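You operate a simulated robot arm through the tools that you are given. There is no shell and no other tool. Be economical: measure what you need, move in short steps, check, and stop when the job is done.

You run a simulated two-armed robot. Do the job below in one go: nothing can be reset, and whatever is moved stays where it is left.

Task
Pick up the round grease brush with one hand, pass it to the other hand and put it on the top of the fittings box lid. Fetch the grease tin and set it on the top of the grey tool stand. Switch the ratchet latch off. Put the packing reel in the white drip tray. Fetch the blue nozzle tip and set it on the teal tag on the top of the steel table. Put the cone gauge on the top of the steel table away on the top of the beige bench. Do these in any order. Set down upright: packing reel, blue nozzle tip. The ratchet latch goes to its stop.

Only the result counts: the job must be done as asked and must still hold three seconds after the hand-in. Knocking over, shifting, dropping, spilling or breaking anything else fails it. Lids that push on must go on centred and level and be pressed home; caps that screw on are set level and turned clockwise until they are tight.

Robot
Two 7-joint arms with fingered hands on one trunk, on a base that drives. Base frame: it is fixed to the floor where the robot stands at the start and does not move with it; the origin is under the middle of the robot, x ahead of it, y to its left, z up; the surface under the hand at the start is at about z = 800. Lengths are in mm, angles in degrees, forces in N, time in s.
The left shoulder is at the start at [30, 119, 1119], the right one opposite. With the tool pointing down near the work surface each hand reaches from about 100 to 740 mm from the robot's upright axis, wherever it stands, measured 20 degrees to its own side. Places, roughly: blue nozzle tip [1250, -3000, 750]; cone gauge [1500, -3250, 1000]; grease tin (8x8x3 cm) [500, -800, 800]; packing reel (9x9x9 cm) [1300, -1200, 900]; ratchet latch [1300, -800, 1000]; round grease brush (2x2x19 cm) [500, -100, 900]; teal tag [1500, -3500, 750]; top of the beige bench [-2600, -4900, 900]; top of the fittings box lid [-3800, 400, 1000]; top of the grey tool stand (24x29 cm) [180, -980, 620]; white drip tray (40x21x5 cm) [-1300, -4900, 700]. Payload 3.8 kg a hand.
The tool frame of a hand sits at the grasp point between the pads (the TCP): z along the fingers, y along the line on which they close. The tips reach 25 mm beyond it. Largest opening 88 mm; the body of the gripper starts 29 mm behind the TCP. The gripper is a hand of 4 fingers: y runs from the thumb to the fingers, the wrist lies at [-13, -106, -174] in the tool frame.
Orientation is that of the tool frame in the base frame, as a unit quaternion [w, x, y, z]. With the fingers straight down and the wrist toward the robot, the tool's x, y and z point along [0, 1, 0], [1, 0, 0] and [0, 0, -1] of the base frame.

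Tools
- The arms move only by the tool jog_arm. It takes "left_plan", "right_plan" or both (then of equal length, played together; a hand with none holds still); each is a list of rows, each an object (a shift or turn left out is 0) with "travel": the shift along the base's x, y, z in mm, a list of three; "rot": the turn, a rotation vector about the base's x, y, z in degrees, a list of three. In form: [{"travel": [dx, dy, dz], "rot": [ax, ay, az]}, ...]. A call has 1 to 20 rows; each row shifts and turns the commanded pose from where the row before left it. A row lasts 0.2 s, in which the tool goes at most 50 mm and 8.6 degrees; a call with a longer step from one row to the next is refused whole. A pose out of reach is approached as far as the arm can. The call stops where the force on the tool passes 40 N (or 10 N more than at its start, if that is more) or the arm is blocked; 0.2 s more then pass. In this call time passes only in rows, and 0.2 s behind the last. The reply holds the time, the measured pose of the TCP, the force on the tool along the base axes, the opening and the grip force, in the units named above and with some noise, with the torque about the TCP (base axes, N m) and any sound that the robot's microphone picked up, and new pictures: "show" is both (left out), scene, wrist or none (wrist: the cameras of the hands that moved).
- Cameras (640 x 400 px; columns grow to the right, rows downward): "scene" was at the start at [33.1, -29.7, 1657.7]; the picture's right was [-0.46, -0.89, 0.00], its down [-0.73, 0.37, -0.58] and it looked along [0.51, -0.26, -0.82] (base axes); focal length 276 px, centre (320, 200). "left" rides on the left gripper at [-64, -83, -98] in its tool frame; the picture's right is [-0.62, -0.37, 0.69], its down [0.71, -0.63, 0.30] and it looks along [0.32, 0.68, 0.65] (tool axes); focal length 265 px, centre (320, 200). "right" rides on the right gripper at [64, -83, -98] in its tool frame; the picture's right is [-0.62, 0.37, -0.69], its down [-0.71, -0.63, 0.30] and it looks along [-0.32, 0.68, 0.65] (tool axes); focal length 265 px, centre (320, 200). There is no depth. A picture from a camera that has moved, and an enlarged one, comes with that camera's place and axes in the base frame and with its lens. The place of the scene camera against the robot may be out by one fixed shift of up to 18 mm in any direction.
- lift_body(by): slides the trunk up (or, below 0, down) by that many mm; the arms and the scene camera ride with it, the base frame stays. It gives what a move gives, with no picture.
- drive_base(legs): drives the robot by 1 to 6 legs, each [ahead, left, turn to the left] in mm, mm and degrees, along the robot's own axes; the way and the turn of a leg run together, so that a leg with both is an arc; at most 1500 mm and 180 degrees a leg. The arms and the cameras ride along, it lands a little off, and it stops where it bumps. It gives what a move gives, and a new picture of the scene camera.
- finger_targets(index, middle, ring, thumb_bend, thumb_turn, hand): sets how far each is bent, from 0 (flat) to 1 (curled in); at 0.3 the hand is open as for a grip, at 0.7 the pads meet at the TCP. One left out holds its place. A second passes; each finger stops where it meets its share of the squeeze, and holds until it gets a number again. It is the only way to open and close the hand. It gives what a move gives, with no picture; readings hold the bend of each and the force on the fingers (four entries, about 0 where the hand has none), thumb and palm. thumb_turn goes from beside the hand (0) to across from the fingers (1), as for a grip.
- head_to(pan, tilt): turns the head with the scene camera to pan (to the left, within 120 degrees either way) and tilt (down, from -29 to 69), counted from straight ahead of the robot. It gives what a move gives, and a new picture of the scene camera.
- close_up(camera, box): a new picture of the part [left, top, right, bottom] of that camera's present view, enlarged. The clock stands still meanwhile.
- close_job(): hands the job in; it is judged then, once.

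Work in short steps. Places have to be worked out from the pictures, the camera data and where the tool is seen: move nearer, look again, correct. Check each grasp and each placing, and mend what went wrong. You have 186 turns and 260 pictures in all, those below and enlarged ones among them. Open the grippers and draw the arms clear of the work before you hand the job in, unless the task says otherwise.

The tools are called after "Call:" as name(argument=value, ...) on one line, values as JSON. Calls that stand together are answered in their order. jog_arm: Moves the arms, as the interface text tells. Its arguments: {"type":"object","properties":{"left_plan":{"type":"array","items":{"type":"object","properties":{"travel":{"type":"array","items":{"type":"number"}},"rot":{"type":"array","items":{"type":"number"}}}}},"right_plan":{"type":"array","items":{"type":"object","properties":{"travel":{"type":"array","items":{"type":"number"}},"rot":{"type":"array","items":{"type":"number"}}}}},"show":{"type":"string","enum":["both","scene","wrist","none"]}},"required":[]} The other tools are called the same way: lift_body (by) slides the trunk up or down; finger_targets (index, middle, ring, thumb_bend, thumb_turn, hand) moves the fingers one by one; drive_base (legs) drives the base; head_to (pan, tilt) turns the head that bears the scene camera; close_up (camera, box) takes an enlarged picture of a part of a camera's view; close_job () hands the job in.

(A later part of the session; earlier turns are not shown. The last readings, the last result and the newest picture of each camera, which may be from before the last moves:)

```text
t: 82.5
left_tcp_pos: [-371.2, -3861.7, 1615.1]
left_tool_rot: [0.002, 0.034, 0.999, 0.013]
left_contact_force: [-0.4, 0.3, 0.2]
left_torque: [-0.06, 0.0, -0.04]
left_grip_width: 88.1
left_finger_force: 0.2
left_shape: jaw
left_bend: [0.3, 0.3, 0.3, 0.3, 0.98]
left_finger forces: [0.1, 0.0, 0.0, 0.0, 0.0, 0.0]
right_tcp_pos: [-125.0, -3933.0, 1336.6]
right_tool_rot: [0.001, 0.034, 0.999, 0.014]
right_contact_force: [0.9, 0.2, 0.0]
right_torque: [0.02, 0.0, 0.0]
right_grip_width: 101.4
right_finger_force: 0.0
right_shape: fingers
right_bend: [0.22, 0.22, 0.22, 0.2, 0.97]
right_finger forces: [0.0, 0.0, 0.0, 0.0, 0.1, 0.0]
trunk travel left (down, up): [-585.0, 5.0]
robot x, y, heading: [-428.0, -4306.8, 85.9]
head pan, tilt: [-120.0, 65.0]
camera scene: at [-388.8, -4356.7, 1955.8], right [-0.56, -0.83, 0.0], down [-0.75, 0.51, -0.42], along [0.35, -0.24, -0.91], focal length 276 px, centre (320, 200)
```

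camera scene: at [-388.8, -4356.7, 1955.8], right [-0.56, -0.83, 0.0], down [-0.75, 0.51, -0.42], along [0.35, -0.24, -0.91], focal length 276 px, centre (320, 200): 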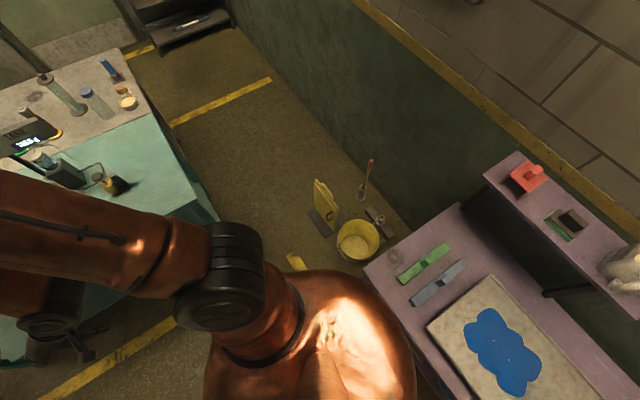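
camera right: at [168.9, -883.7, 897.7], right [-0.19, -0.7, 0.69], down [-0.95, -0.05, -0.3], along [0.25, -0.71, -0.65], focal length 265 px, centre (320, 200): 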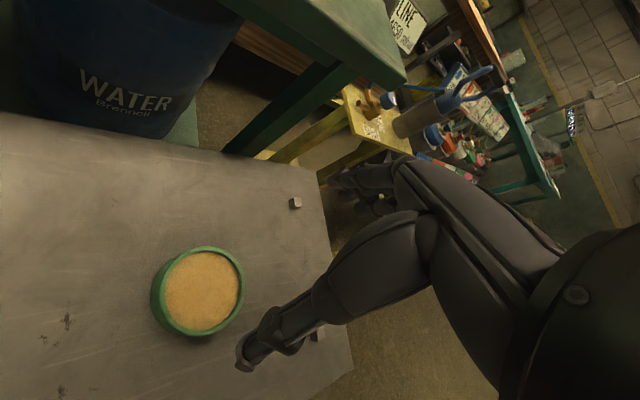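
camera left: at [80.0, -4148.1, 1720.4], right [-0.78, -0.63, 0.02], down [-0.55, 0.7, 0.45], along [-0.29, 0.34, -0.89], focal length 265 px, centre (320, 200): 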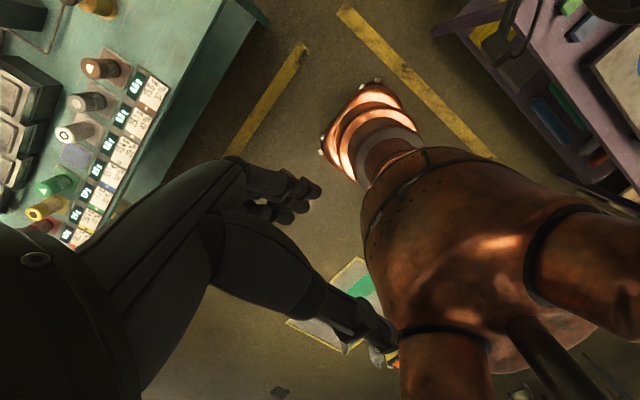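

Purple corner is near (−300,−4680). Drive right to x≈0 at y≈−4300 (heading to 90°), then look again.

Call:
drive_base(legs=[[0, 0, 4], [0, -430, 0]])

Call:
head_to(pan=-110, tilt=60)

```text
t: 85.6
left_tcp_pos: [22.3, -3856.0, 1616.6]
left_tool_rot: [0.003, -0.001, 1.0, 0.014]
left_contact_force: [-0.3, -0.4, -0.7]
left_torque: [-0.02, 0.0, 0.01]
left_grip_width: 87.8
left_finger_force: 0.1
left_shape: jaw
left_bend: [0.3, 0.3, 0.3, 0.3, 0.98]
left_finger forces: [0.1, 0.0, 0.0, 0.0, 0.1, 0.0]
right_tcp_pos: [272.5, -3910.8, 1337.8]
right_tool_rot: [0.0, -0.003, 1.0, 0.014]
right_contact_force: [-0.2, 0.4, -0.4]
right_torque: [0.01, 0.0, -0.01]
right_grip_width: 101.5
right_finger_force: 0.1
right_shape: fingers
right_bend: [0.22, 0.22, 0.22, 0.2, 0.97]
right_finger forces: [0.1, 0.0, 0.1, 0.1, 0.0, 0.0]
trunk travel left (down, up): [-585.0, 5.0]
robot x, y, heading: [-3.1, -4309.9, 90.1]
head pan, tilt: [-120.0, 65.0]
camera scene: at [39.2, -4352.7, 1955.8], right [-0.5, -0.87, 0.0], down [-0.79, 0.45, -0.42], along [0.37, -0.21, -0.91], focal length 276 px, centre (320, 200)
```

scene: 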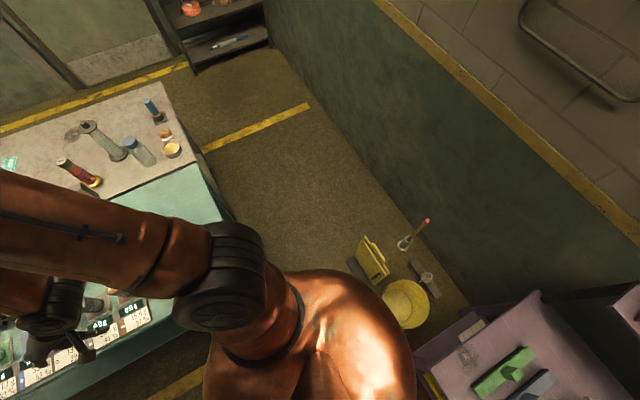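

```text
t: 86.3
left_tcp_pos: [23.5, -3857.8, 1616.7]
left_tool_rot: [0.002, -0.002, 1.0, 0.014]
left_contact_force: [-0.3, 0.1, 0.3]
left_torque: [0.03, 0.0, 0.01]
left_grip_width: 88.1
left_finger_force: 0.0
left_shape: jaw
left_bend: [0.3, 0.3, 0.3, 0.3, 0.98]
left_finger forces: [0.0, 0.0, 0.1, 0.0, 0.0, 0.0]
right_tcp_pos: [274.3, -3910.6, 1339.0]
right_tool_rot: [-0.001, -0.003, 1.0, 0.014]
right_contact_force: [0.0, 0.3, 0.5]
right_torque: [-0.01, 0.03, -0.01]
right_grip_width: 101.6
right_finger_force: 0.0
right_shape: fingers
right_bend: [0.22, 0.22, 0.22, 0.2, 0.97]
right_finger forces: [0.0, 0.0, 0.1, 0.0, 0.1, 0.0]
trunk travel left (down, up): [-585.0, 5.0]
robot x, y, heading: [3.1, -4308.7, 90.3]
head pan, tilt: [-110.0, 60.0]
camera scene: at [51.6, -4345.1, 1961.3], right [-0.34, -0.94, 0.0], down [-0.81, 0.29, -0.5], along [0.47, -0.17, -0.87], focal length 276 px, centre (320, 200)
```

scene: 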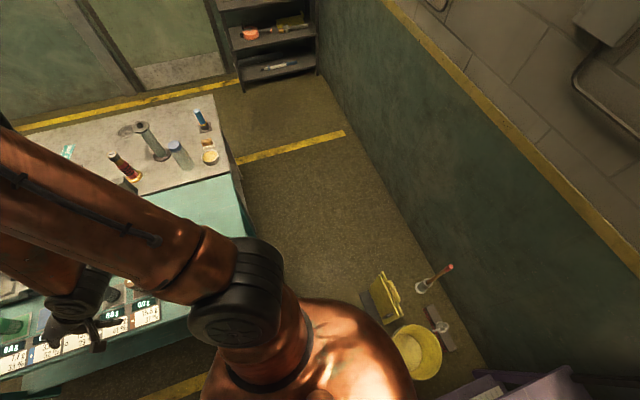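

Gap is y −4190…−4746. Back up to y≈−4450, then slide right 650 mm and check position.

Call:
drive_base(legs=[[-143, 0, 0], [0, -650, 0]])

```text
t: 90.9
left_tcp_pos: [680.3, -3995.7, 1615.0]
left_tool_rot: [0.002, -0.002, 1.0, 0.014]
left_contact_force: [-0.2, -0.7, 0.6]
left_torque: [0.02, 0.0, 0.01]
left_grip_width: 88.2
left_finger_force: 0.0
left_shape: jaw
left_bend: [0.3, 0.3, 0.3, 0.3, 0.98]
left_finger forces: [0.0, 0.0, 0.1, 0.0, 0.0, 0.0]
right_tcp_pos: [932.4, -4049.3, 1337.8]
right_tool_rot: [-0.001, -0.003, 1.0, 0.014]
right_contact_force: [-0.5, 0.5, 0.1]
right_torque: [-0.05, 0.01, 0.0]
right_grip_width: 101.6
right_finger_force: 0.1
right_shape: fingers
right_bend: [0.22, 0.22, 0.22, 0.2, 0.97]
right_finger forces: [0.0, 0.0, 0.0, 0.1, 0.0, 0.1]
trunk travel left (down, up): [-585.0, 5.0]
robot x, y, heading: [659.1, -4449.1, 90.3]
head pan, tilt: [-110.0, 60.0]
camera scene: at [709.6, -4484.0, 1961.4], right [-0.34, -0.94, 0.0], down [-0.81, 0.29, -0.5], along [0.47, -0.17, -0.87], focal length 276 px, centre (320, 200)
```

scene: 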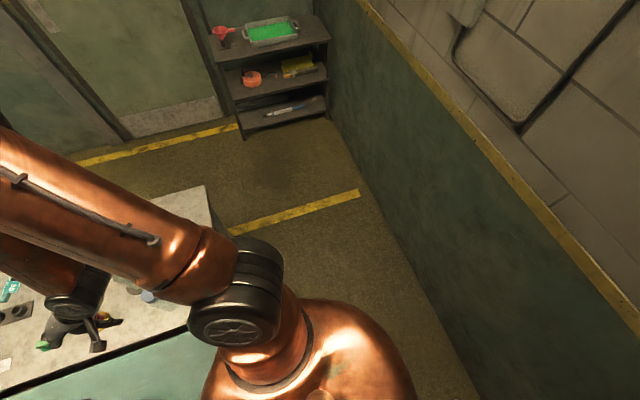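

Passed the sign. Continue to x≈2150, turn to face the benches from behind (heading 180°), and look.

Call:
drive_base(legs=[[-120, 0, 0], [0, -1490, 0], [0, 0, 89.7], [0, -1100, 0]])

Call:
head_to(pan=-20, tilt=45)

Call:
head_to(pan=-60, tilt=35)

```text
t: 108.2
left_tcp_pos: [1713.5, -3453.7, 1614.5]
left_tool_rot: [0.008, 0.713, -0.701, -0.012]
left_contact_force: [0.3, 0.3, -0.4]
left_torque: [0.0, 0.02, -0.02]
left_grip_width: 87.8
left_finger_force: 0.0
left_shape: jaw
left_bend: [0.3, 0.3, 0.3, 0.3, 0.98]
left_finger forces: [0.0, 0.0, 0.0, 0.0, 0.1, 0.0]
right_tcp_pos: [1764.4, -3199.5, 1337.4]
right_tool_rot: [0.011, 0.713, -0.701, -0.01]
right_contact_force: [-0.4, -0.2, 0.4]
right_torque: [-0.04, 0.0, 0.0]
right_grip_width: 101.4
right_finger_force: 0.1
right_shape: fingers
right_bend: [0.22, 0.22, 0.22, 0.2, 0.97]
right_finger forces: [0.0, 0.1, 0.0, 0.0, 0.1, 0.0]
trunk travel left (down, up): [-585.0, 5.0]
robot x, y, heading: [2166.7, -3470.2, -179.3]
head pan, tilt: [-110.0, 60.0]
camera scene: at [2193.5, -3402.7, 1961.3], right [0.94, -0.33, 0.0], down [-0.28, -0.82, -0.5], along [0.16, 0.47, -0.87], focal length 276 px, centre (320, 200)
```

scene: 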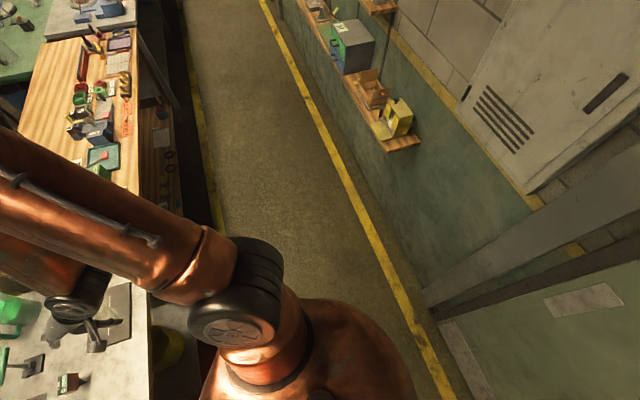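

```text
t: 109.9
left_tcp_pos: [1714.0, -3452.0, 1616.1]
left_tool_rot: [0.009, 0.713, -0.701, -0.011]
left_contact_force: [1.0, -0.2, -0.1]
left_torque: [0.01, 0.04, -0.02]
left_grip_width: 88.0
left_finger_force: 0.0
left_shape: jaw
left_bend: [0.3, 0.3, 0.3, 0.3, 0.98]
left_finger forces: [0.0, 0.1, 0.0, 0.0, 0.1, 0.0]
right_tcp_pos: [1764.8, -3199.8, 1338.4]
right_tool_rot: [0.01, 0.713, -0.701, -0.009]
right_contact_force: [-0.2, -0.4, 0.6]
right_torque: [-0.02, 0.02, -0.05]
right_grip_width: 101.5
right_finger_force: 0.1
right_shape: fingers
right_bend: [0.22, 0.22, 0.22, 0.2, 0.97]
right_finger forces: [0.0, 0.0, 0.0, 0.1, 0.1, 0.0]
trunk travel left (down, up): [-585.0, 5.0]
robot x, y, heading: [2162.5, -3466.4, -179.1]
head pan, tilt: [-20.0, 45.0]
camera scene: at [2094.9, -3438.1, 1980.8], right [0.33, 0.94, 0.0], down [0.67, -0.23, -0.71], along [-0.67, 0.23, -0.71], focal length 276 px, centre (320, 200)
```

scene: 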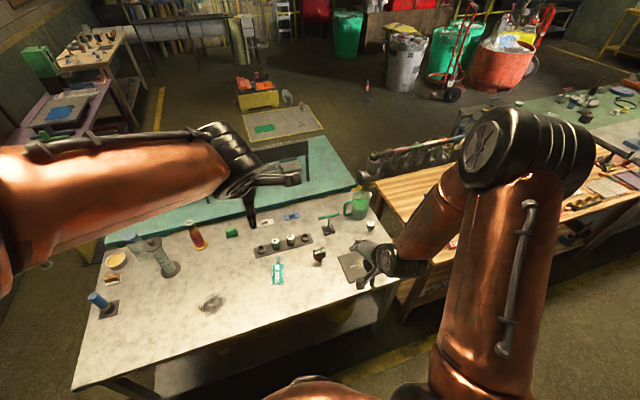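

```text
t: 111.0
left_tcp_pos: [1713.7, -3451.3, 1615.4]
left_tool_rot: [0.009, 0.712, -0.702, -0.011]
left_contact_force: [0.7, -0.3, 0.3]
left_torque: [0.01, 0.04, 0.0]
left_grip_width: 87.8
left_finger_force: 0.1
left_shape: jaw
left_bend: [0.3, 0.3, 0.3, 0.3, 0.98]
left_finger forces: [0.1, 0.0, 0.0, 0.0, 0.0, 0.1]
right_tcp_pos: [1764.8, -3200.3, 1338.4]
right_tool_rot: [0.011, 0.713, -0.701, -0.009]
right_contact_force: [0.0, -0.3, 0.3]
right_torque: [0.03, 0.01, 0.0]
right_grip_width: 101.5
right_finger_force: 0.1
right_shape: fingers
right_bend: [0.22, 0.22, 0.22, 0.2, 0.97]
right_finger forces: [0.1, 0.0, 0.1, 0.0, 0.1, 0.1]
trunk travel left (down, up): [-585.0, 5.0]
robot x, y, heading: [2162.4, -3468.4, -179.3]
head pan, tilt: [-60.0, 35.0]
camera scene: at [2126.4, -3389.2, 1995.6], right [0.86, 0.51, 0.0], down [0.3, -0.49, -0.82], along [-0.42, 0.7, -0.57], focal length 276 px, centre (320, 200)
```

scene: 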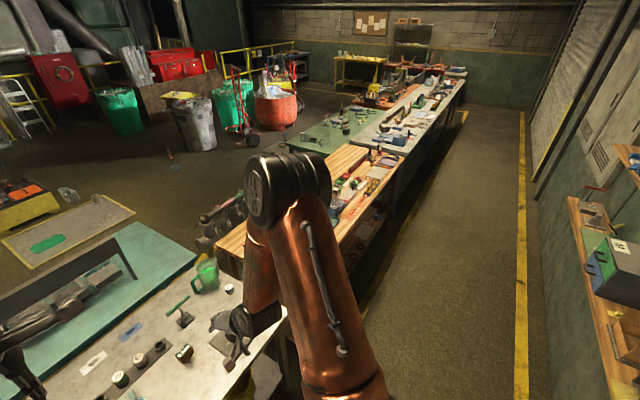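

Excellent — the back aisle gives access to everything. Zoom on the steel table from this side.

Call:
head_to(pan=0, tilt=50)

Call:
close_up(camera="scene", box=[280, 60, 600, 260])

Call:
close_up(camera="scene", box=[60, 100, 380, 300])

```text
t: 112.3
left_tcp_pos: [1713.6, -3452.0, 1615.9]
left_tool_rot: [0.009, 0.713, -0.701, -0.011]
left_contact_force: [-0.7, -0.3, -0.4]
left_torque: [0.0, -0.03, -0.01]
left_grip_width: 88.2
left_finger_force: 0.1
left_shape: jaw
left_bend: [0.3, 0.3, 0.3, 0.3, 0.98]
left_finger forces: [0.1, 0.0, 0.0, 0.1, 0.0, 0.0]
right_tcp_pos: [1764.3, -3201.0, 1337.8]
right_tool_rot: [0.011, 0.713, -0.701, -0.009]
right_contact_force: [0.1, -0.9, 0.5]
right_torque: [-0.02, 0.01, -0.04]
right_grip_width: 101.7
right_finger_force: 0.1
right_shape: fingers
right_bend: [0.22, 0.22, 0.22, 0.2, 0.97]
right_finger forces: [0.0, 0.0, 0.0, 0.0, 0.0, 0.0]
trunk travel left (down, up): [-585.0, 5.0]
robot x, y, heading: [2163.0, -3470.5, -179.0]
head pan, tilt: [0.0, 50.0]
camera scene: at [2094.6, -3465.8, 1973.9], right [-0.01, 1.0, 0.0], down [0.77, 0.01, -0.64], along [-0.64, -0.01, -0.77], focal length 276 px, centre (320, 200)
```

scene: 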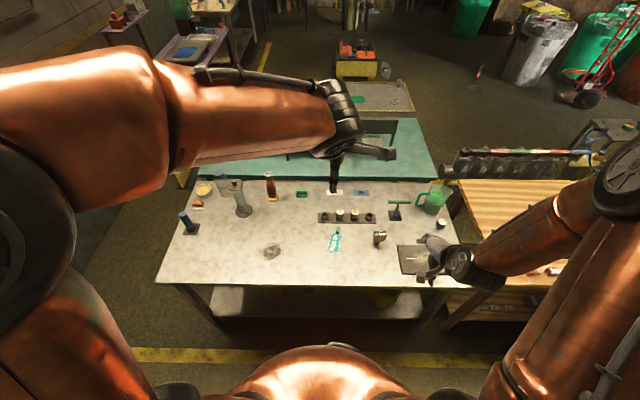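

```text
2.00 times, centred on (440, 160) of scene
camera zoom: at [2094.6, -3465.8, 1973.9], right [-0.01, 1.0, 0.0], down [0.77, 0.01, -0.64], along [-0.64, -0.01, -0.77], focal length 551 px, centre (80, 280)
```

zoom: 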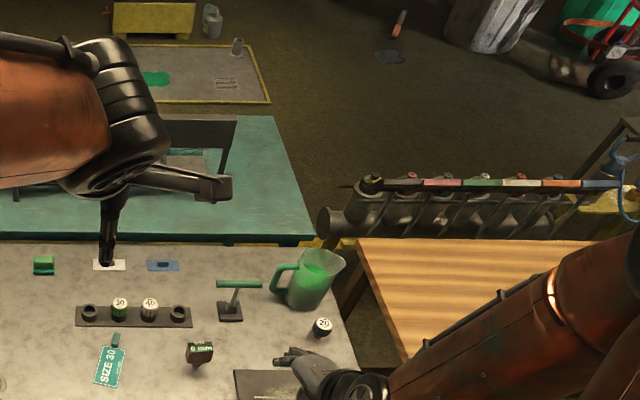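

```text
2.00 times, centred on (220, 200) of scene
camera zoom: at [2094.6, -3465.8, 1973.9], right [-0.01, 1.0, 0.0], down [0.77, 0.01, -0.64], along [-0.64, -0.01, -0.77], focal length 551 px, centre (520, 200)
```

zoom: 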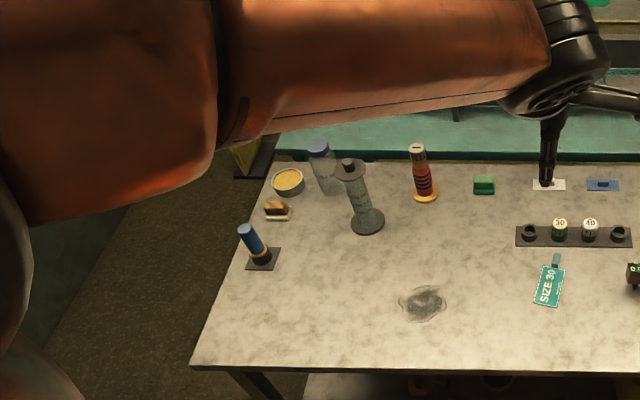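

I'll view the right-hand region through the wrist camera and a tighter scene zoom to identify nozzle tip and cone gauge.

Call:
close_up(camera="right", box=[0, 0, 640, 400])

Call:
close_up(camera="scene", box=[310, 180, 470, 280])

```text
1.00 times, centred on (320, 200) of right (not enlarged: the box is as wide or as high as the picture)
camera zoom: at [1852.4, -3263.1, 1433.7], right [-0.36, 0.62, 0.7], down [0.61, 0.72, -0.32], along [-0.71, 0.31, -0.63], focal length 265 px, centre (320, 200)
```

zoom: 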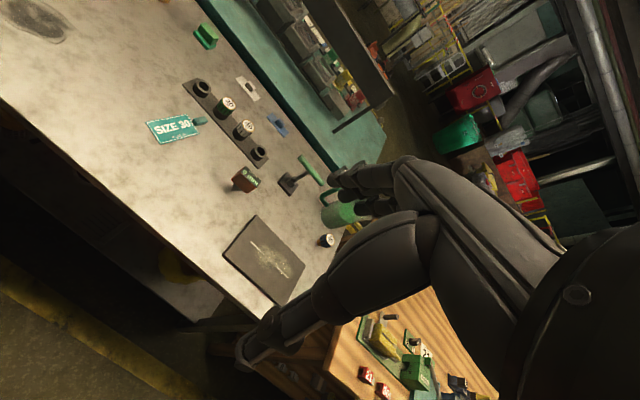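

```text
4.00 times, centred on (390, 230) of scene
camera zoom: at [2094.6, -3465.8, 1973.9], right [-0.01, 1.0, 0.0], down [0.77, 0.01, -0.64], along [-0.64, -0.01, -0.77], focal length 1103 px, centre (40, 80)
```

zoom: 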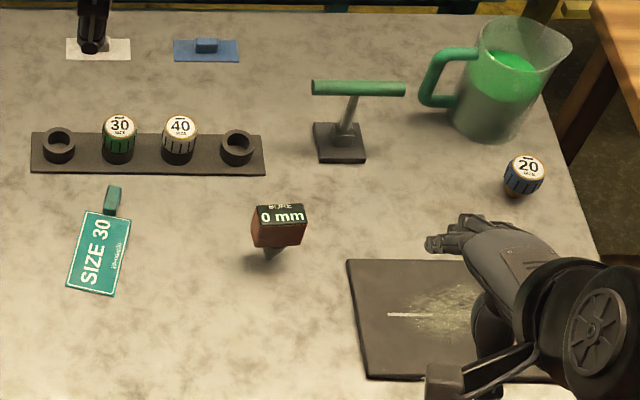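

The blue "20" cap is the nozzle tip at ≈(1316,−2890); the teal tag ≈(1420,−3410); the cone gauge (head "0 mm") ≈(1436,−3211,925); table top z≈840. Drive closer (x≈1920, y≈−3150) and lower the trunk.

Call:
drive_base(legs=[[0, -318, -0.9], [240, 0, 0]])

Call:
lift_body(by=-250)

Call:
close_up(camera="right", box=[0, 0, 640, 400])

Call:
head_to(pan=-10, tilt=55)

```text
t: 115.8
left_tcp_pos: [1469.3, -3121.3, 1617.8]
left_tool_rot: [-0.009, -0.707, 0.707, 0.012]
left_contact_force: [0.3, -0.1, 0.1]
left_torque: [0.01, 0.04, -0.01]
left_grip_width: 87.9
left_finger_force: 0.0
left_shape: jaw
left_bend: [0.3, 0.3, 0.3, 0.3, 0.98]
left_finger forces: [0.0, 0.0, 0.1, 0.1, 0.0, 0.0]
right_tcp_pos: [1525.2, -2868.5, 1338.0]
right_tool_rot: [0.012, 0.707, -0.707, -0.01]
right_contact_force: [0.3, -0.6, -0.5]
right_torque: [0.01, 0.0, -0.01]
right_grip_width: 101.5
right_finger_force: 0.1
right_shape: fingers
right_bend: [0.22, 0.22, 0.22, 0.2, 0.97]
right_finger forces: [0.1, 0.0, 0.0, 0.1, 0.0, 0.1]
trunk travel left (down, up): [-585.0, 5.0]
robot x, y, heading: [1919.8, -3142.5, 179.8]
head pan, tilt: [0.0, 50.0]
camera scene: at [1851.1, -3140.8, 1974.0], right [0.0, 1.0, 0.0], down [0.77, 0.0, -0.64], along [-0.64, 0.0, -0.77], focal length 276 px, centre (320, 200)
```

scene: 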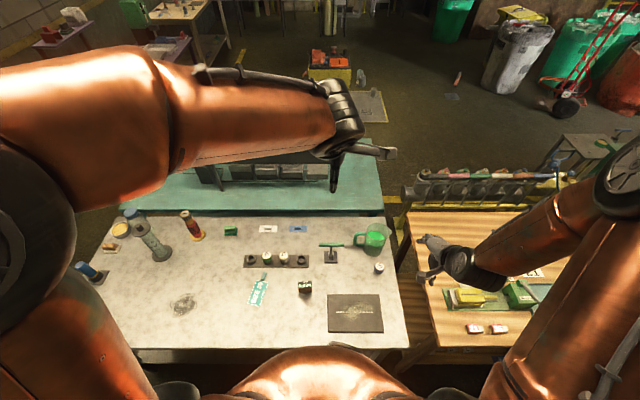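

```text
t: 118.4
left_tcp_pos: [1467.6, -3120.5, 1367.1]
left_tool_rot: [-0.008, -0.707, 0.707, 0.011]
left_contact_force: [0.0, -0.7, 0.8]
left_torque: [0.0, 0.02, -0.02]
left_grip_width: 88.1
left_finger_force: 0.0
left_shape: jaw
left_bend: [0.3, 0.3, 0.3, 0.3, 0.98]
left_finger forces: [0.0, 0.1, 0.0, 0.0, 0.0, 0.1]
right_tcp_pos: [1522.6, -2869.0, 1087.0]
right_tool_rot: [-0.01, -0.707, 0.707, 0.009]
right_contact_force: [-0.3, 0.1, 0.5]
right_torque: [-0.01, -0.02, -0.01]
right_grip_width: 101.4
right_finger_force: 0.0
right_shape: fingers
right_bend: [0.22, 0.22, 0.22, 0.2, 0.97]
right_finger forces: [0.0, 0.0, 0.0, 0.0, 0.0, 0.0]
trunk travel left (down, up): [-335.0, 255.0]
robot x, y, heading: [1916.9, -3145.8, 180.0]
head pan, tilt: [0.0, 50.0]
```

```text
1.00 times, centred on (320, 200) of right (not enlarged: the box is as wide or as high as the picture)
camera zoom: at [1609.7, -2934.1, 1183.8], right [-0.35, 0.62, 0.7], down [0.62, 0.71, -0.32], along [-0.7, 0.32, -0.63], focal length 265 px, centre (320, 200)
```

zoom: 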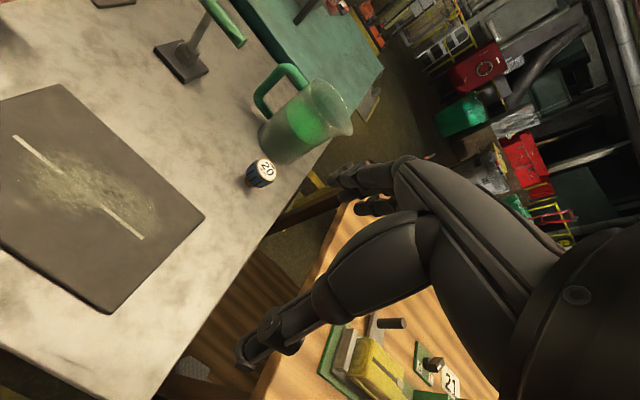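

```text
t: 119.1
left_tcp_pos: [1467.7, -3119.7, 1366.0]
left_tool_rot: [-0.008, -0.706, 0.708, 0.011]
left_contact_force: [-0.1, 0.2, 0.4]
left_torque: [-0.01, -0.02, -0.02]
left_grip_width: 88.1
left_finger_force: 0.1
left_shape: jaw
left_bend: [0.3, 0.3, 0.3, 0.3, 0.98]
left_finger forces: [0.1, 0.1, 0.0, 0.0, 0.0, 0.0]
right_tcp_pos: [1522.8, -2870.1, 1087.8]
right_tool_rot: [-0.01, -0.707, 0.707, 0.01]
right_contact_force: [-0.3, -0.7, 0.3]
right_torque: [0.02, -0.01, 0.01]
right_grip_width: 101.3
right_finger_force: 0.1
right_shape: fingers
right_bend: [0.22, 0.22, 0.22, 0.2, 0.97]
right_finger forces: [0.0, 0.0, 0.0, 0.1, 0.0, 0.0]
trunk travel left (down, up): [-335.0, 255.0]
robot x, y, heading: [1917.1, -3144.2, 180.0]
head pan, tilt: [-10.0, 55.0]
camera scene: at [1854.4, -3128.7, 1717.4], right [0.17, 0.98, 0.0], down [0.81, -0.14, -0.57], along [-0.56, 0.1, -0.82], focal length 276 px, centre (320, 200)
```

scene: 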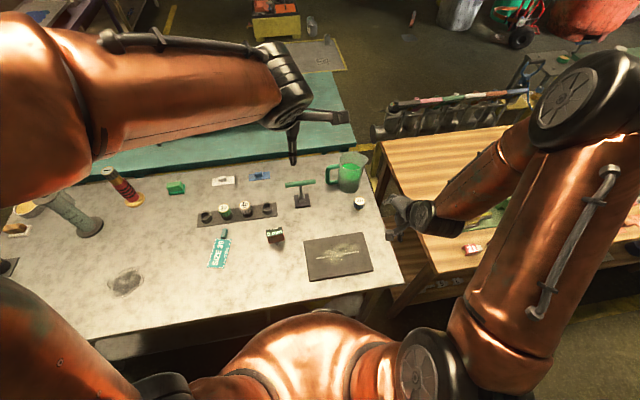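

Nozzle tip at ≈(1317,−2887), close to the mug (≈(1212,−2886), r≈50), so I'll close the fingers along y: yaw the right hand −90°, remove the small tilt, and move above it.

Call:
jog_arm(right_plan=[{"rot": [0, -1.6, 0], "travel": [0, 0, 0]}, {"rot": [0, 0, -8.2]}, {"rot": [0, 0, -8.2]}, {"rot": [0, 0, -8.2]}, {"rot": [0, 0, -8.2]}, {"rot": [0, 0, -8.2]}, {"rot": [0, 0, -8.2]}, {"rot": [0, 0, -8.2]}, {"rot": [0, 0, -8.2]}, {"rot": [0, 0, -8.2]}, {"rot": [0, 0, -8.2]}, {"rot": [0, 0, -8]}, {"travel": [-50, -4, -5]}, {"travel": [-50, -4, -10]}, {"travel": [-50, -4, -10]}, {"travel": [-45, -4, -10]}], show="both")

```text
refused: row 13 steps farther than a row can; nothing moved
```

Call:
jog_arm(right_plan=[{"rot": [0, -1.6, 0], "travel": [0, 0, 0]}, {"rot": [0, 0, -8.2]}, {"rot": [0, 0, -8.2]}, {"rot": [0, 0, -8.2]}, {"rot": [0, 0, -8.2]}, {"rot": [0, 0, -8.2]}, {"rot": [0, 0, -8.2]}, {"rot": [0, 0, -8.2]}, {"rot": [0, 0, -8.2]}, {"rot": [0, 0, -8.2]}, {"rot": [0, 0, -8.2]}, {"rot": [0, 0, -8]}, {"travel": [-40, -4, -5]}, {"travel": [-40, -4, -5]}, {"travel": [-40, -4, -5]}, {"travel": [-40, -4, -10]}, {"travel": [-35, -2, -10]}], show="both")

```text
t: 122.7
left_tcp_pos: [1466.3, -3119.1, 1365.7]
left_tool_rot: [-0.008, -0.706, 0.708, 0.011]
left_contact_force: [-0.4, 0.0, -0.6]
left_torque: [0.03, -0.01, 0.04]
left_grip_width: 87.8
left_finger_force: 0.2
left_shape: jaw
left_bend: [0.3, 0.3, 0.3, 0.3, 0.98]
left_finger forces: [0.0, 0.0, 0.1, 0.0, 0.1, 0.0]
right_tcp_pos: [1327.8, -2887.2, 1050.3]
right_tool_rot: [0.001, 0.0, 1.0, 0.0]
right_contact_force: [-1.1, -0.1, 0.4]
right_torque: [-0.01, -0.04, 0.01]
right_grip_width: 101.4
right_finger_force: 0.1
right_shape: fingers
right_bend: [0.22, 0.22, 0.22, 0.2, 0.97]
right_finger forces: [0.1, 0.0, 0.0, 0.0, 0.1, 0.1]
trunk travel left (down, up): [-335.0, 255.0]
robot x, y, heading: [1920.5, -3142.6, 179.8]
head pan, tilt: [-10.0, 55.0]
camera scene: at [1853.3, -3128.6, 1717.3], right [0.18, 0.98, 0.0], down [0.81, -0.14, -0.57], along [-0.56, 0.1, -0.82], focal length 276 px, centre (320, 200)
camera right: at [1263.5, -2970.4, 1148.6], right [0.62, 0.37, 0.69], down [0.71, -0.63, -0.3], along [0.32, 0.68, -0.65], focal length 265 px, centre (320, 200)
```

scene: 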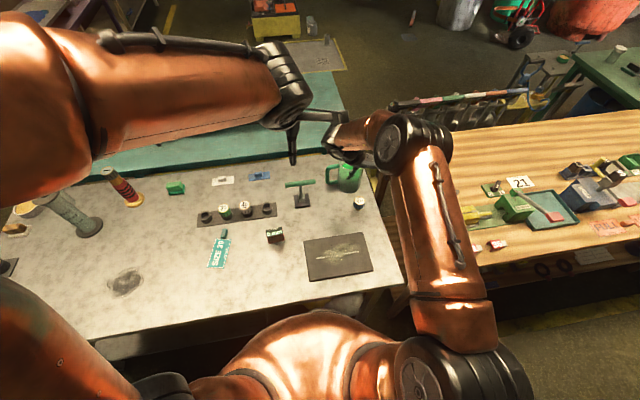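
right: 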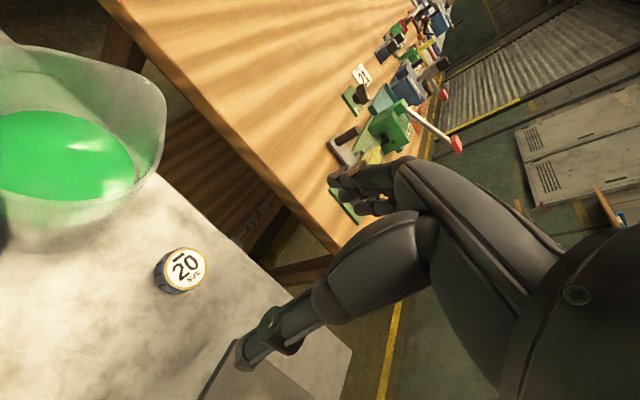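

Nozzle at (1309,−2886), ~45 mm wide. Narrow the hand a little, align (x kept 6 mm away from the mug) and descend partway.

Call:
finger_targets(hand="right", index=0.37, middle=0.37, ring=0.37, thumb_bend=0.37)

Call:
jog_arm(right_plan=[{"travel": [-12, 1, -20]}, {"travel": [0, 0, -35]}, {"travel": [0, 0, -35]}, {"travel": [0, 0, -30]}], show="wrist")

```text
t: 123.7
left_tcp_pos: [1468.9, -3119.7, 1366.0]
left_tool_rot: [-0.009, -0.706, 0.708, 0.011]
left_contact_force: [0.8, 0.3, 0.2]
left_torque: [0.02, 0.01, -0.01]
left_grip_width: 88.3
left_finger_force: 0.1
left_shape: jaw
left_bend: [0.3, 0.3, 0.3, 0.3, 0.98]
left_finger forces: [0.0, 0.0, 0.0, 0.0, 0.0, 0.1]
right_tcp_pos: [1327.5, -2886.2, 1049.9]
right_tool_rot: [-0.001, 0.0, 1.0, 0.0]
right_contact_force: [-0.3, -0.1, -0.2]
right_torque: [0.0, 0.02, 0.0]
right_grip_width: 70.7
right_finger_force: 0.0
right_shape: fingers
right_bend: [0.37, 0.37, 0.37, 0.37, 0.98]
right_finger forces: [0.0, 0.0, 0.1, 0.0, 0.1, 0.0]
trunk travel left (down, up): [-335.0, 255.0]
robot x, y, heading: [1918.3, -3144.0, 179.9]
head pan, tilt: [-10.0, 55.0]
```

```text
t: 124.7
left_tcp_pos: [1467.4, -3120.5, 1365.9]
left_tool_rot: [-0.008, -0.707, 0.707, 0.01]
left_contact_force: [-0.4, 0.0, 0.8]
left_torque: [-0.01, 0.0, -0.01]
left_grip_width: 87.9
left_finger_force: 0.1
left_shape: jaw
left_bend: [0.3, 0.3, 0.3, 0.3, 0.98]
left_finger forces: [0.0, 0.0, 0.0, 0.0, 0.0, 0.0]
right_tcp_pos: [1316.1, -2887.0, 931.5]
right_tool_rot: [0.0, 0.0, 1.0, 0.0]
right_contact_force: [0.4, 0.0, 0.7]
right_torque: [0.02, 0.0, 0.0]
right_grip_width: 70.5
right_finger_force: 0.1
right_shape: fingers
right_bend: [0.37, 0.37, 0.37, 0.37, 0.98]
right_finger forces: [0.1, 0.0, 0.1, 0.0, 0.1, 0.0]
trunk travel left (down, up): [-335.0, 255.0]
robot x, y, heading: [1920.0, -3143.8, 179.6]
head pan, tilt: [-10.0, 55.0]
camera right: at [1252.0, -2969.9, 1030.3], right [0.62, 0.37, 0.69], down [0.71, -0.63, -0.31], along [0.32, 0.68, -0.65], focal length 265 px, centre (320, 200)
```

right: 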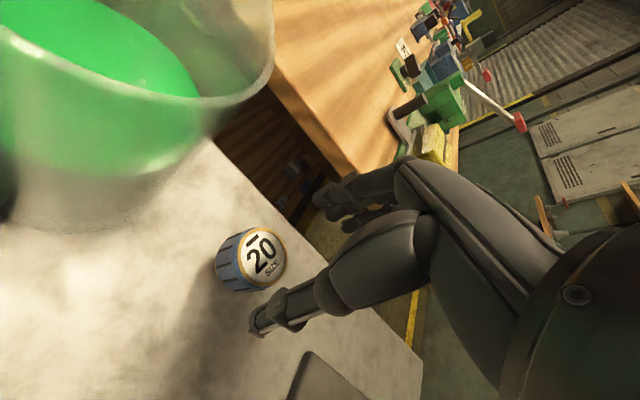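

Aligned. Descend to z≈870 and grip.

Call:
jog_arm(right_plan=[{"travel": [-3, -1, -30]}, {"travel": [0, 0, -20]}, {"travel": [0, 0, -10]}], show="wrist")

Call:
finger_targets(hand="right", index=0.6, middle=0.6, ring=0.6, thumb_bend=0.6)

Call:
close_up(camera="right", box=[160, 120, 480, 320])

```text
t: 125.5
left_tcp_pos: [1468.1, -3120.7, 1366.0]
left_tool_rot: [-0.008, -0.707, 0.708, 0.011]
left_contact_force: [0.1, -0.4, 0.6]
left_torque: [-0.02, 0.01, -0.04]
left_grip_width: 87.9
left_finger_force: 0.1
left_shape: jaw
left_bend: [0.3, 0.3, 0.3, 0.3, 0.98]
left_finger forces: [0.0, 0.0, 0.0, 0.0, 0.0, 0.0]
right_tcp_pos: [1318.7, -2885.1, 874.1]
right_tool_rot: [-0.001, 0.0, 1.0, 0.0]
right_contact_force: [0.0, -0.2, 0.2]
right_torque: [0.04, 0.01, 0.01]
right_grip_width: 70.6
right_finger_force: 0.0
right_shape: fingers
right_bend: [0.37, 0.37, 0.37, 0.37, 0.98]
right_finger forces: [0.0, 0.0, 0.1, 0.0, 0.0, 0.0]
right hand out of reach, approached as far as the arm can: row 3
trunk travel left (down, up): [-335.0, 255.0]
robot x, y, heading: [1916.7, -3143.0, 179.6]
head pan, tilt: [-10.0, 55.0]
camera right: at [1255.4, -2969.4, 972.9], right [0.62, 0.37, 0.69], down [0.71, -0.63, -0.31], along [0.32, 0.68, -0.65], focal length 265 px, centre (320, 200)
```

right: 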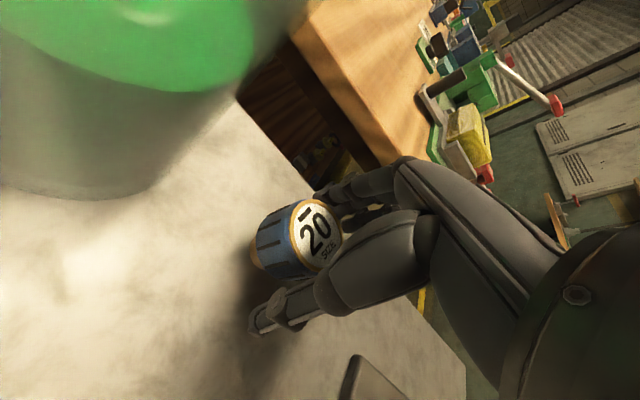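

```text
t: 126.5
left_tcp_pos: [1467.2, -3120.6, 1365.8]
left_tool_rot: [-0.009, -0.706, 0.708, 0.011]
left_contact_force: [0.6, -0.3, -0.4]
left_torque: [0.0, 0.02, -0.01]
left_grip_width: 88.1
left_finger_force: 0.0
left_shape: jaw
left_bend: [0.3, 0.3, 0.3, 0.3, 0.98]
left_finger forces: [0.0, 0.1, 0.0, 0.1, 0.0, 0.0]
right_tcp_pos: [1318.1, -2885.6, 874.6]
right_tool_rot: [-0.001, 0.0, 1.0, 0.0]
right_contact_force: [-0.8, -0.9, 0.1]
right_torque: [-0.02, -0.01, 0.0]
right_grip_width: 35.1
right_finger_force: 5.6
right_shape: fingers
right_bend: [0.53, 0.58, 0.6, 0.54, 1.0]
right_finger forces: [4.0, 1.5, 0.1, 0.0, 5.5, 0.1]
trunk travel left (down, up): [-335.0, 255.0]
robot x, y, heading: [1915.4, -3143.6, 180.3]
head pan, tilt: [-10.0, 55.0]
```

```text
2.00 times, centred on (320, 220) of right
camera zoom: at [1255.2, -2970.1, 973.2], right [0.62, 0.37, 0.69], down [0.71, -0.63, -0.31], along [0.32, 0.68, -0.65], focal length 531 px, centre (320, 160)
```

zoom: 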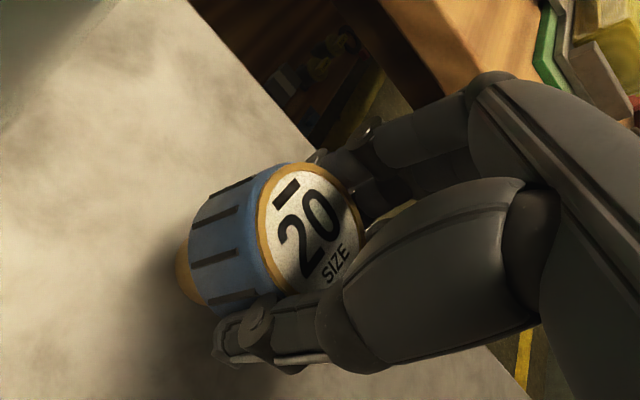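

Grip mainly index+middle+thumb. Tighten and lift 15 mm to test.

Call:
finger_targets(hand="right", index=0.7, middle=0.7, ring=0.62, thumb_bend=0.7)

Call:
jog_arm(right_plan=[{"travel": [0, 0, 15]}], show="wrist")

```text
t: 127.5
left_tcp_pos: [1469.2, -3120.4, 1365.2]
left_tool_rot: [-0.009, -0.706, 0.708, 0.012]
left_contact_force: [0.1, -0.3, 0.4]
left_torque: [-0.03, 0.01, -0.01]
left_grip_width: 87.9
left_finger_force: 0.0
left_shape: jaw
left_bend: [0.3, 0.3, 0.3, 0.3, 0.98]
left_finger forces: [0.0, 0.1, 0.1, 0.1, 0.0, 0.1]
right_tcp_pos: [1318.3, -2885.6, 874.8]
right_tool_rot: [0.0, 0.0, 1.0, 0.0]
right_contact_force: [0.0, -0.6, 0.9]
right_torque: [-0.05, -0.02, 0.02]
right_grip_width: 33.5
right_finger_force: 12.9
right_shape: fingers
right_bend: [0.55, 0.63, 0.62, 0.55, 1.0]
right_finger forces: [8.8, 4.9, 0.0, 0.0, 13.3, 0.1]
trunk travel left (down, up): [-335.0, 255.0]
robot x, y, heading: [1917.1, -3146.1, 179.6]
head pan, tilt: [-10.0, 55.0]
```

```text
t: 127.9
left_tcp_pos: [1468.7, -3119.9, 1365.8]
left_tool_rot: [-0.009, -0.706, 0.708, 0.011]
left_contact_force: [0.7, -0.4, 0.0]
left_torque: [0.0, -0.03, 0.01]
left_grip_width: 87.9
left_finger_force: 0.1
left_shape: jaw
left_bend: [0.3, 0.3, 0.3, 0.3, 0.98]
left_finger forces: [0.0, 0.1, 0.0, 0.1, 0.1, 0.0]
right_tcp_pos: [1319.0, -2886.2, 889.6]
right_tool_rot: [-0.002, 0.0, 1.0, 0.0]
right_contact_force: [-0.1, 0.0, -0.8]
right_torque: [0.0, 0.04, 0.03]
right_grip_width: 33.6
right_finger_force: 13.6
right_shape: fingers
right_bend: [0.55, 0.63, 0.62, 0.55, 1.0]
right_finger forces: [8.7, 4.9, 0.0, 0.0, 13.2, 0.0]
trunk travel left (down, up): [-335.0, 255.0]
robot x, y, heading: [1916.6, -3147.4, 179.8]
head pan, tilt: [-10.0, 55.0]
camera right: at [1255.6, -2970.0, 988.6], right [0.62, 0.37, 0.69], down [0.71, -0.63, -0.31], along [0.32, 0.68, -0.65], focal length 265 px, centre (320, 200)
```

right: 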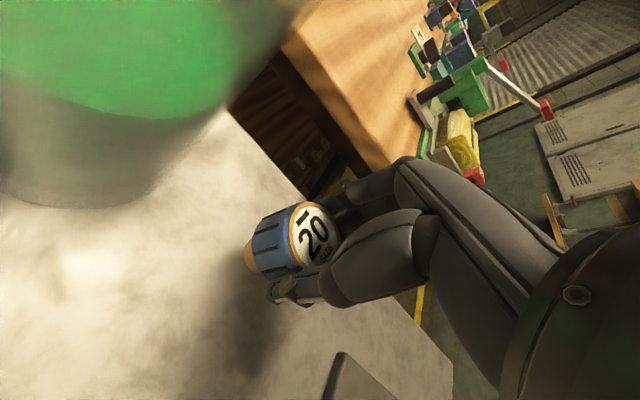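

Nozzle tip is held. Lift up, pull back, then slide the robot left 340 mm so the tag lies in front of the right arm.

Call:
jog_arm(right_plan=[{"travel": [0, 0, 40]}, {"travel": [0, 0, 45]}, {"travel": [0, 0, 45]}, {"travel": [20, 0, 40]}, {"travel": [40, 0, 10]}, {"travel": [40, 0, 0]}], show="none")

Call:
drive_base(legs=[[0, 340, 0]])

Call:
close_up(camera="right", box=[0, 0, 640, 400])

```text
t: 129.3
left_tcp_pos: [1469.2, -3120.7, 1366.9]
left_tool_rot: [-0.009, -0.707, 0.707, 0.011]
left_contact_force: [0.2, -0.1, -0.5]
left_torque: [-0.01, 0.04, 0.01]
left_grip_width: 88.1
left_finger_force: 0.0
left_shape: jaw
left_bend: [0.3, 0.3, 0.3, 0.3, 0.98]
left_finger forces: [0.1, 0.0, 0.0, 0.0, 0.1, 0.0]
right_tcp_pos: [1419.0, -2888.3, 1070.7]
right_tool_rot: [-0.001, 0.001, 1.0, 0.0]
right_contact_force: [0.0, 0.1, -0.6]
right_torque: [0.01, 0.05, 0.04]
right_grip_width: 33.4
right_finger_force: 13.4
right_shape: fingers
right_bend: [0.55, 0.63, 0.62, 0.56, 1.0]
right_finger forces: [8.9, 4.7, 0.1, 0.0, 13.0, 0.1]
trunk travel left (down, up): [-335.0, 255.0]
robot x, y, heading: [1917.4, -3146.8, 179.8]
head pan, tilt: [-10.0, 55.0]
```

```text
t: 131.5
left_tcp_pos: [1468.1, -3457.5, 1365.8]
left_tool_rot: [0.008, 0.709, -0.706, -0.012]
left_contact_force: [-0.2, -0.4, 0.0]
left_torque: [0.02, 0.04, 0.0]
left_grip_width: 87.6
left_finger_force: 0.0
left_shape: jaw
left_bend: [0.3, 0.3, 0.3, 0.3, 0.98]
left_finger forces: [0.0, 0.1, 0.0, 0.0, 0.1, 0.1]
right_tcp_pos: [1416.2, -3226.0, 1070.6]
right_tool_rot: [0.0, -0.002, 1.0, 0.001]
right_contact_force: [0.5, 0.0, -1.3]
right_torque: [-0.03, -0.02, 0.03]
right_grip_width: 33.1
right_finger_force: 13.0
right_shape: fingers
right_bend: [0.55, 0.63, 0.62, 0.56, 1.0]
right_finger forces: [8.9, 4.7, 0.1, 0.1, 13.0, 0.0]
trunk travel left (down, up): [-335.0, 255.0]
robot x, y, heading: [1919.7, -3478.7, -180.0]
head pan, tilt: [-10.0, 55.0]
camera scene: at [1854.6, -3463.9, 1717.4], right [0.17, 0.99, 0.0], down [0.81, -0.14, -0.57], along [-0.56, 0.1, -0.82], focal length 276 px, centre (320, 200)
```

scene: 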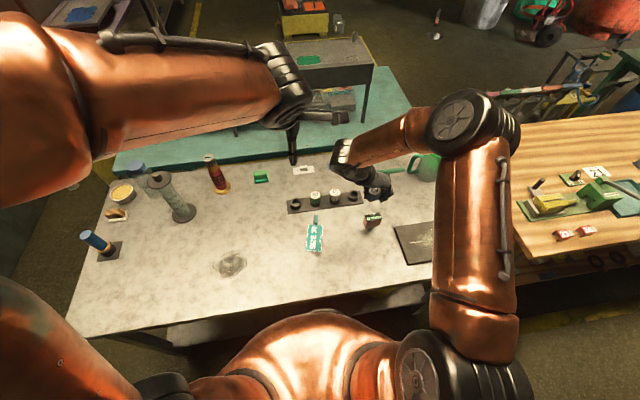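

```text
1.00 times, centred on (320, 200) of right (not enlarged: the box is as wide or as high as the picture)
camera zoom: at [1353.6, -3309.8, 1168.9], right [0.62, 0.37, 0.69], down [0.72, -0.63, -0.31], along [0.32, 0.69, -0.65], focal length 265 px, centre (320, 200)
```

zoom: 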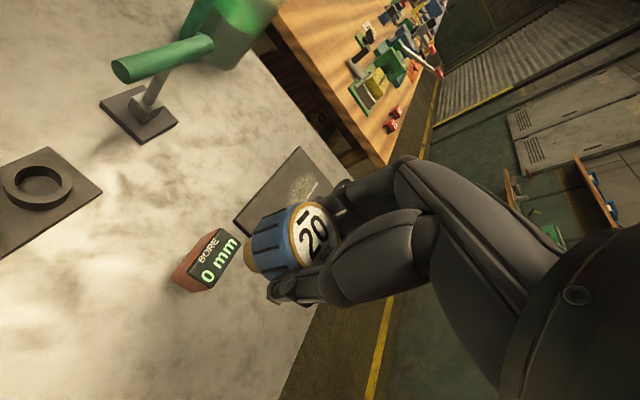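

Check the tag location with the left wrist camera and a scene zoom.

Call:
close_up(camera="left", box=[0, 0, 640, 400])

Call:
close_up(camera="scene", box=[270, 190, 430, 290])

```text
1.00 times, centred on (320, 200) of left (not enlarged: the box is as wide or as high as the picture)
camera zoom: at [1553.8, -3393.7, 1463.4], right [0.35, 0.62, -0.7], down [0.62, -0.71, -0.32], along [-0.7, -0.32, -0.64], focal length 265 px, centre (320, 200)
```

zoom: 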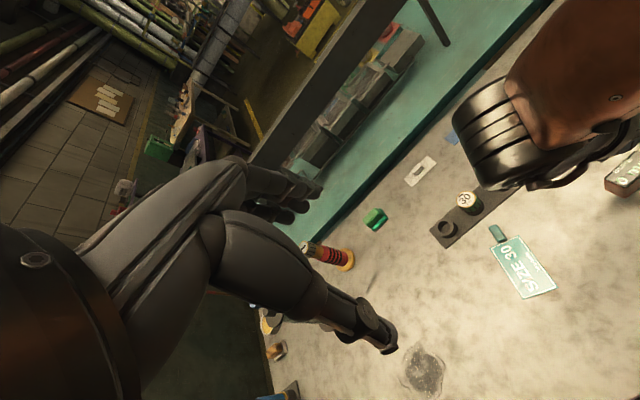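

```text
4.00 times, centred on (350, 240) of scene
camera zoom: at [1854.6, -3463.9, 1717.4], right [0.17, 0.99, 0.0], down [0.81, -0.14, -0.57], along [-0.56, 0.1, -0.82], focal length 1103 px, centre (200, 40)
```

zoom: 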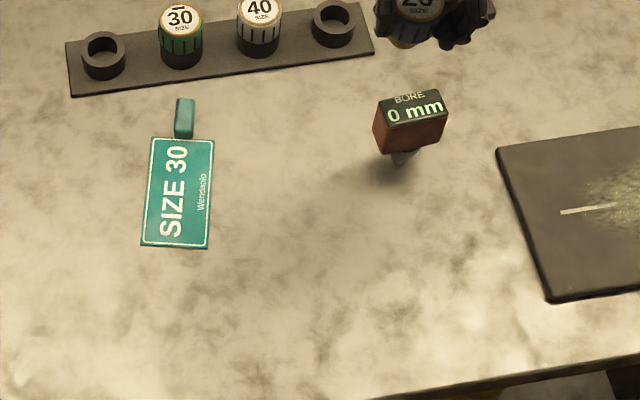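

Tag centre ≈(1420,−3404). Move the left arm aside and bring the nozzle above the tag.

Call:
jog_arm(right_plan=[{"travel": [3, -40, 0]}, {"travel": [4, -45, 0]}, {"travel": [3, -45, 0]}, {"travel": [3, -46, 0]}, {"travel": [0, 0, -40]}, {"travel": [0, 0, -40]}], left_plan=[{"travel": [20, -40, 10]}, {"travel": [20, -40, 10]}, {"travel": [20, -40, 0]}, {"travel": [20, -40, 0]}, {"travel": [0, -40, 0]}, {"travel": [0, -20, 0]}], show="both")

```text
t: 132.9
left_tcp_pos: [1544.9, -3679.5, 1385.8]
left_tool_rot: [0.008, 0.708, -0.706, -0.012]
left_contact_force: [0.2, 0.1, 0.1]
left_torque: [0.01, -0.03, 0.0]
left_grip_width: 88.2
left_finger_force: 0.1
left_shape: jaw
left_bend: [0.3, 0.3, 0.3, 0.3, 0.98]
left_finger forces: [0.1, 0.0, 0.0, 0.0, 0.0, 0.1]
right_tcp_pos: [1428.3, -3401.7, 991.0]
right_tool_rot: [0.0, -0.002, 1.0, 0.001]
right_contact_force: [0.0, 0.7, -0.9]
right_torque: [0.03, 0.0, 0.0]
right_grip_width: 32.6
right_finger_force: 13.4
right_shape: fingers
right_bend: [0.55, 0.64, 0.62, 0.56, 1.0]
right_finger forces: [8.9, 4.6, 0.0, 0.1, 12.7, 0.0]
trunk travel left (down, up): [-335.0, 255.0]
robot x, y, heading: [1916.6, -3478.0, -179.9]
head pan, tilt: [-10.0, 55.0]
camera scene: at [1854.3, -3464.3, 1717.3], right [0.17, 0.99, 0.0], down [0.81, -0.14, -0.57], along [-0.56, 0.1, -0.82], focal length 276 px, centre (320, 200)
camera right: at [1366.0, -3485.7, 1089.2], right [0.62, 0.37, 0.69], down [0.72, -0.63, -0.31], along [0.32, 0.69, -0.65], focal length 265 px, centre (320, 200)
camera left: at [1631.0, -3615.4, 1482.1], right [0.35, 0.62, -0.7], down [0.62, -0.71, -0.32], along [-0.7, -0.32, -0.64], focal length 265 px, centre (320, 200)
```

scene: 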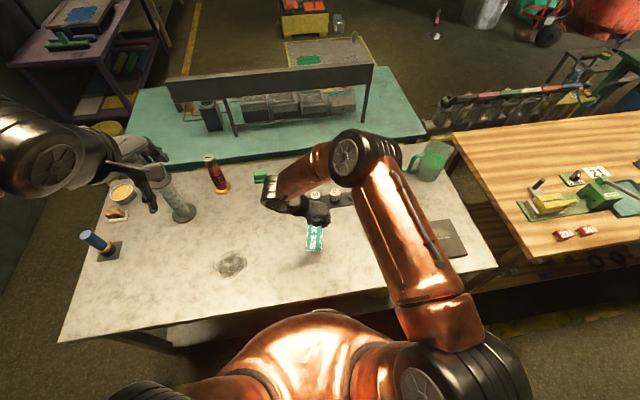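
right: 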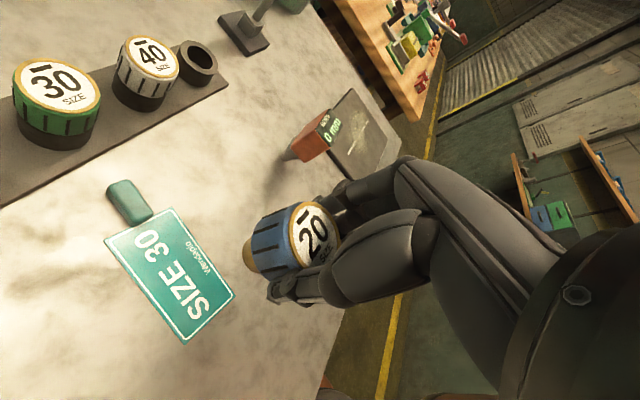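
left: 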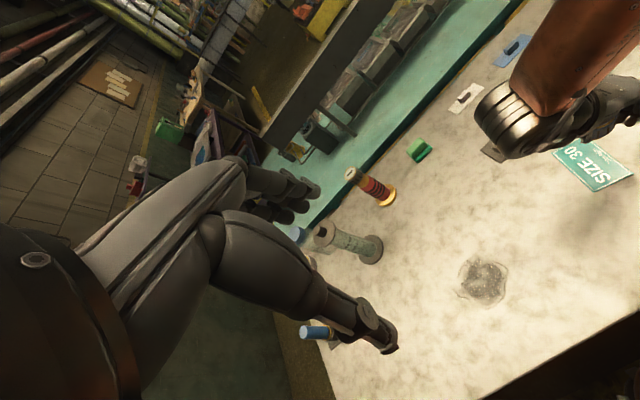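

The right wrist camera puts the tag centre at about (1404,−3415). Shift accordingly, go lower and re-measure.

Call:
jog_arm(right_plan=[{"travel": [-15, -11, -25]}, {"travel": [0, 0, -25]}], show="wrist")

Call:
close_up(camera="scene", box=[250, 170, 410, 270])

```text
t: 133.5
left_tcp_pos: [1546.3, -3678.4, 1385.6]
left_tool_rot: [0.008, 0.708, -0.706, -0.011]
left_contact_force: [-0.7, -1.1, 0.2]
left_torque: [0.0, -0.02, -0.03]
left_grip_width: 88.0
left_finger_force: 0.1
left_shape: jaw
left_bend: [0.3, 0.3, 0.3, 0.3, 0.98]
left_finger forces: [0.1, 0.0, 0.0, 0.0, 0.0, 0.1]
right_tcp_pos: [1415.2, -3412.7, 940.7]
right_tool_rot: [0.0, -0.003, 1.0, 0.0]
right_contact_force: [-0.4, 0.2, -0.1]
right_torque: [-0.02, 0.02, 0.0]
right_grip_width: 33.0
right_finger_force: 12.6
right_shape: fingers
right_bend: [0.55, 0.64, 0.62, 0.56, 1.0]
right_finger forces: [8.9, 4.6, 0.1, 0.1, 12.7, 0.1]
trunk travel left (down, up): [-335.0, 255.0]
robot x, y, heading: [1915.8, -3476.0, -179.7]
head pan, tilt: [-10.0, 55.0]
camera right: at [1351.9, -3496.3, 1040.2], right [0.62, 0.37, 0.69], down [0.72, -0.63, -0.31], along [0.32, 0.69, -0.65], focal length 265 px, centre (320, 200)
```

right: 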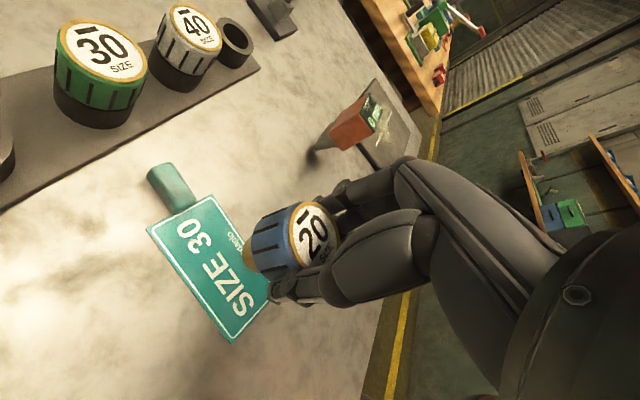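

```text
4.00 times, centred on (330, 220) of scene
camera zoom: at [1854.9, -3463.5, 1717.4], right [0.17, 0.99, 0.0], down [0.81, -0.14, -0.57], along [-0.57, 0.1, -0.82], focal length 1103 px, centre (280, 120)
```

zoom: 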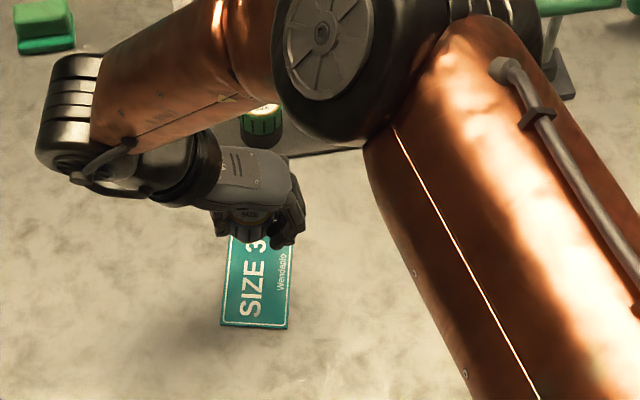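

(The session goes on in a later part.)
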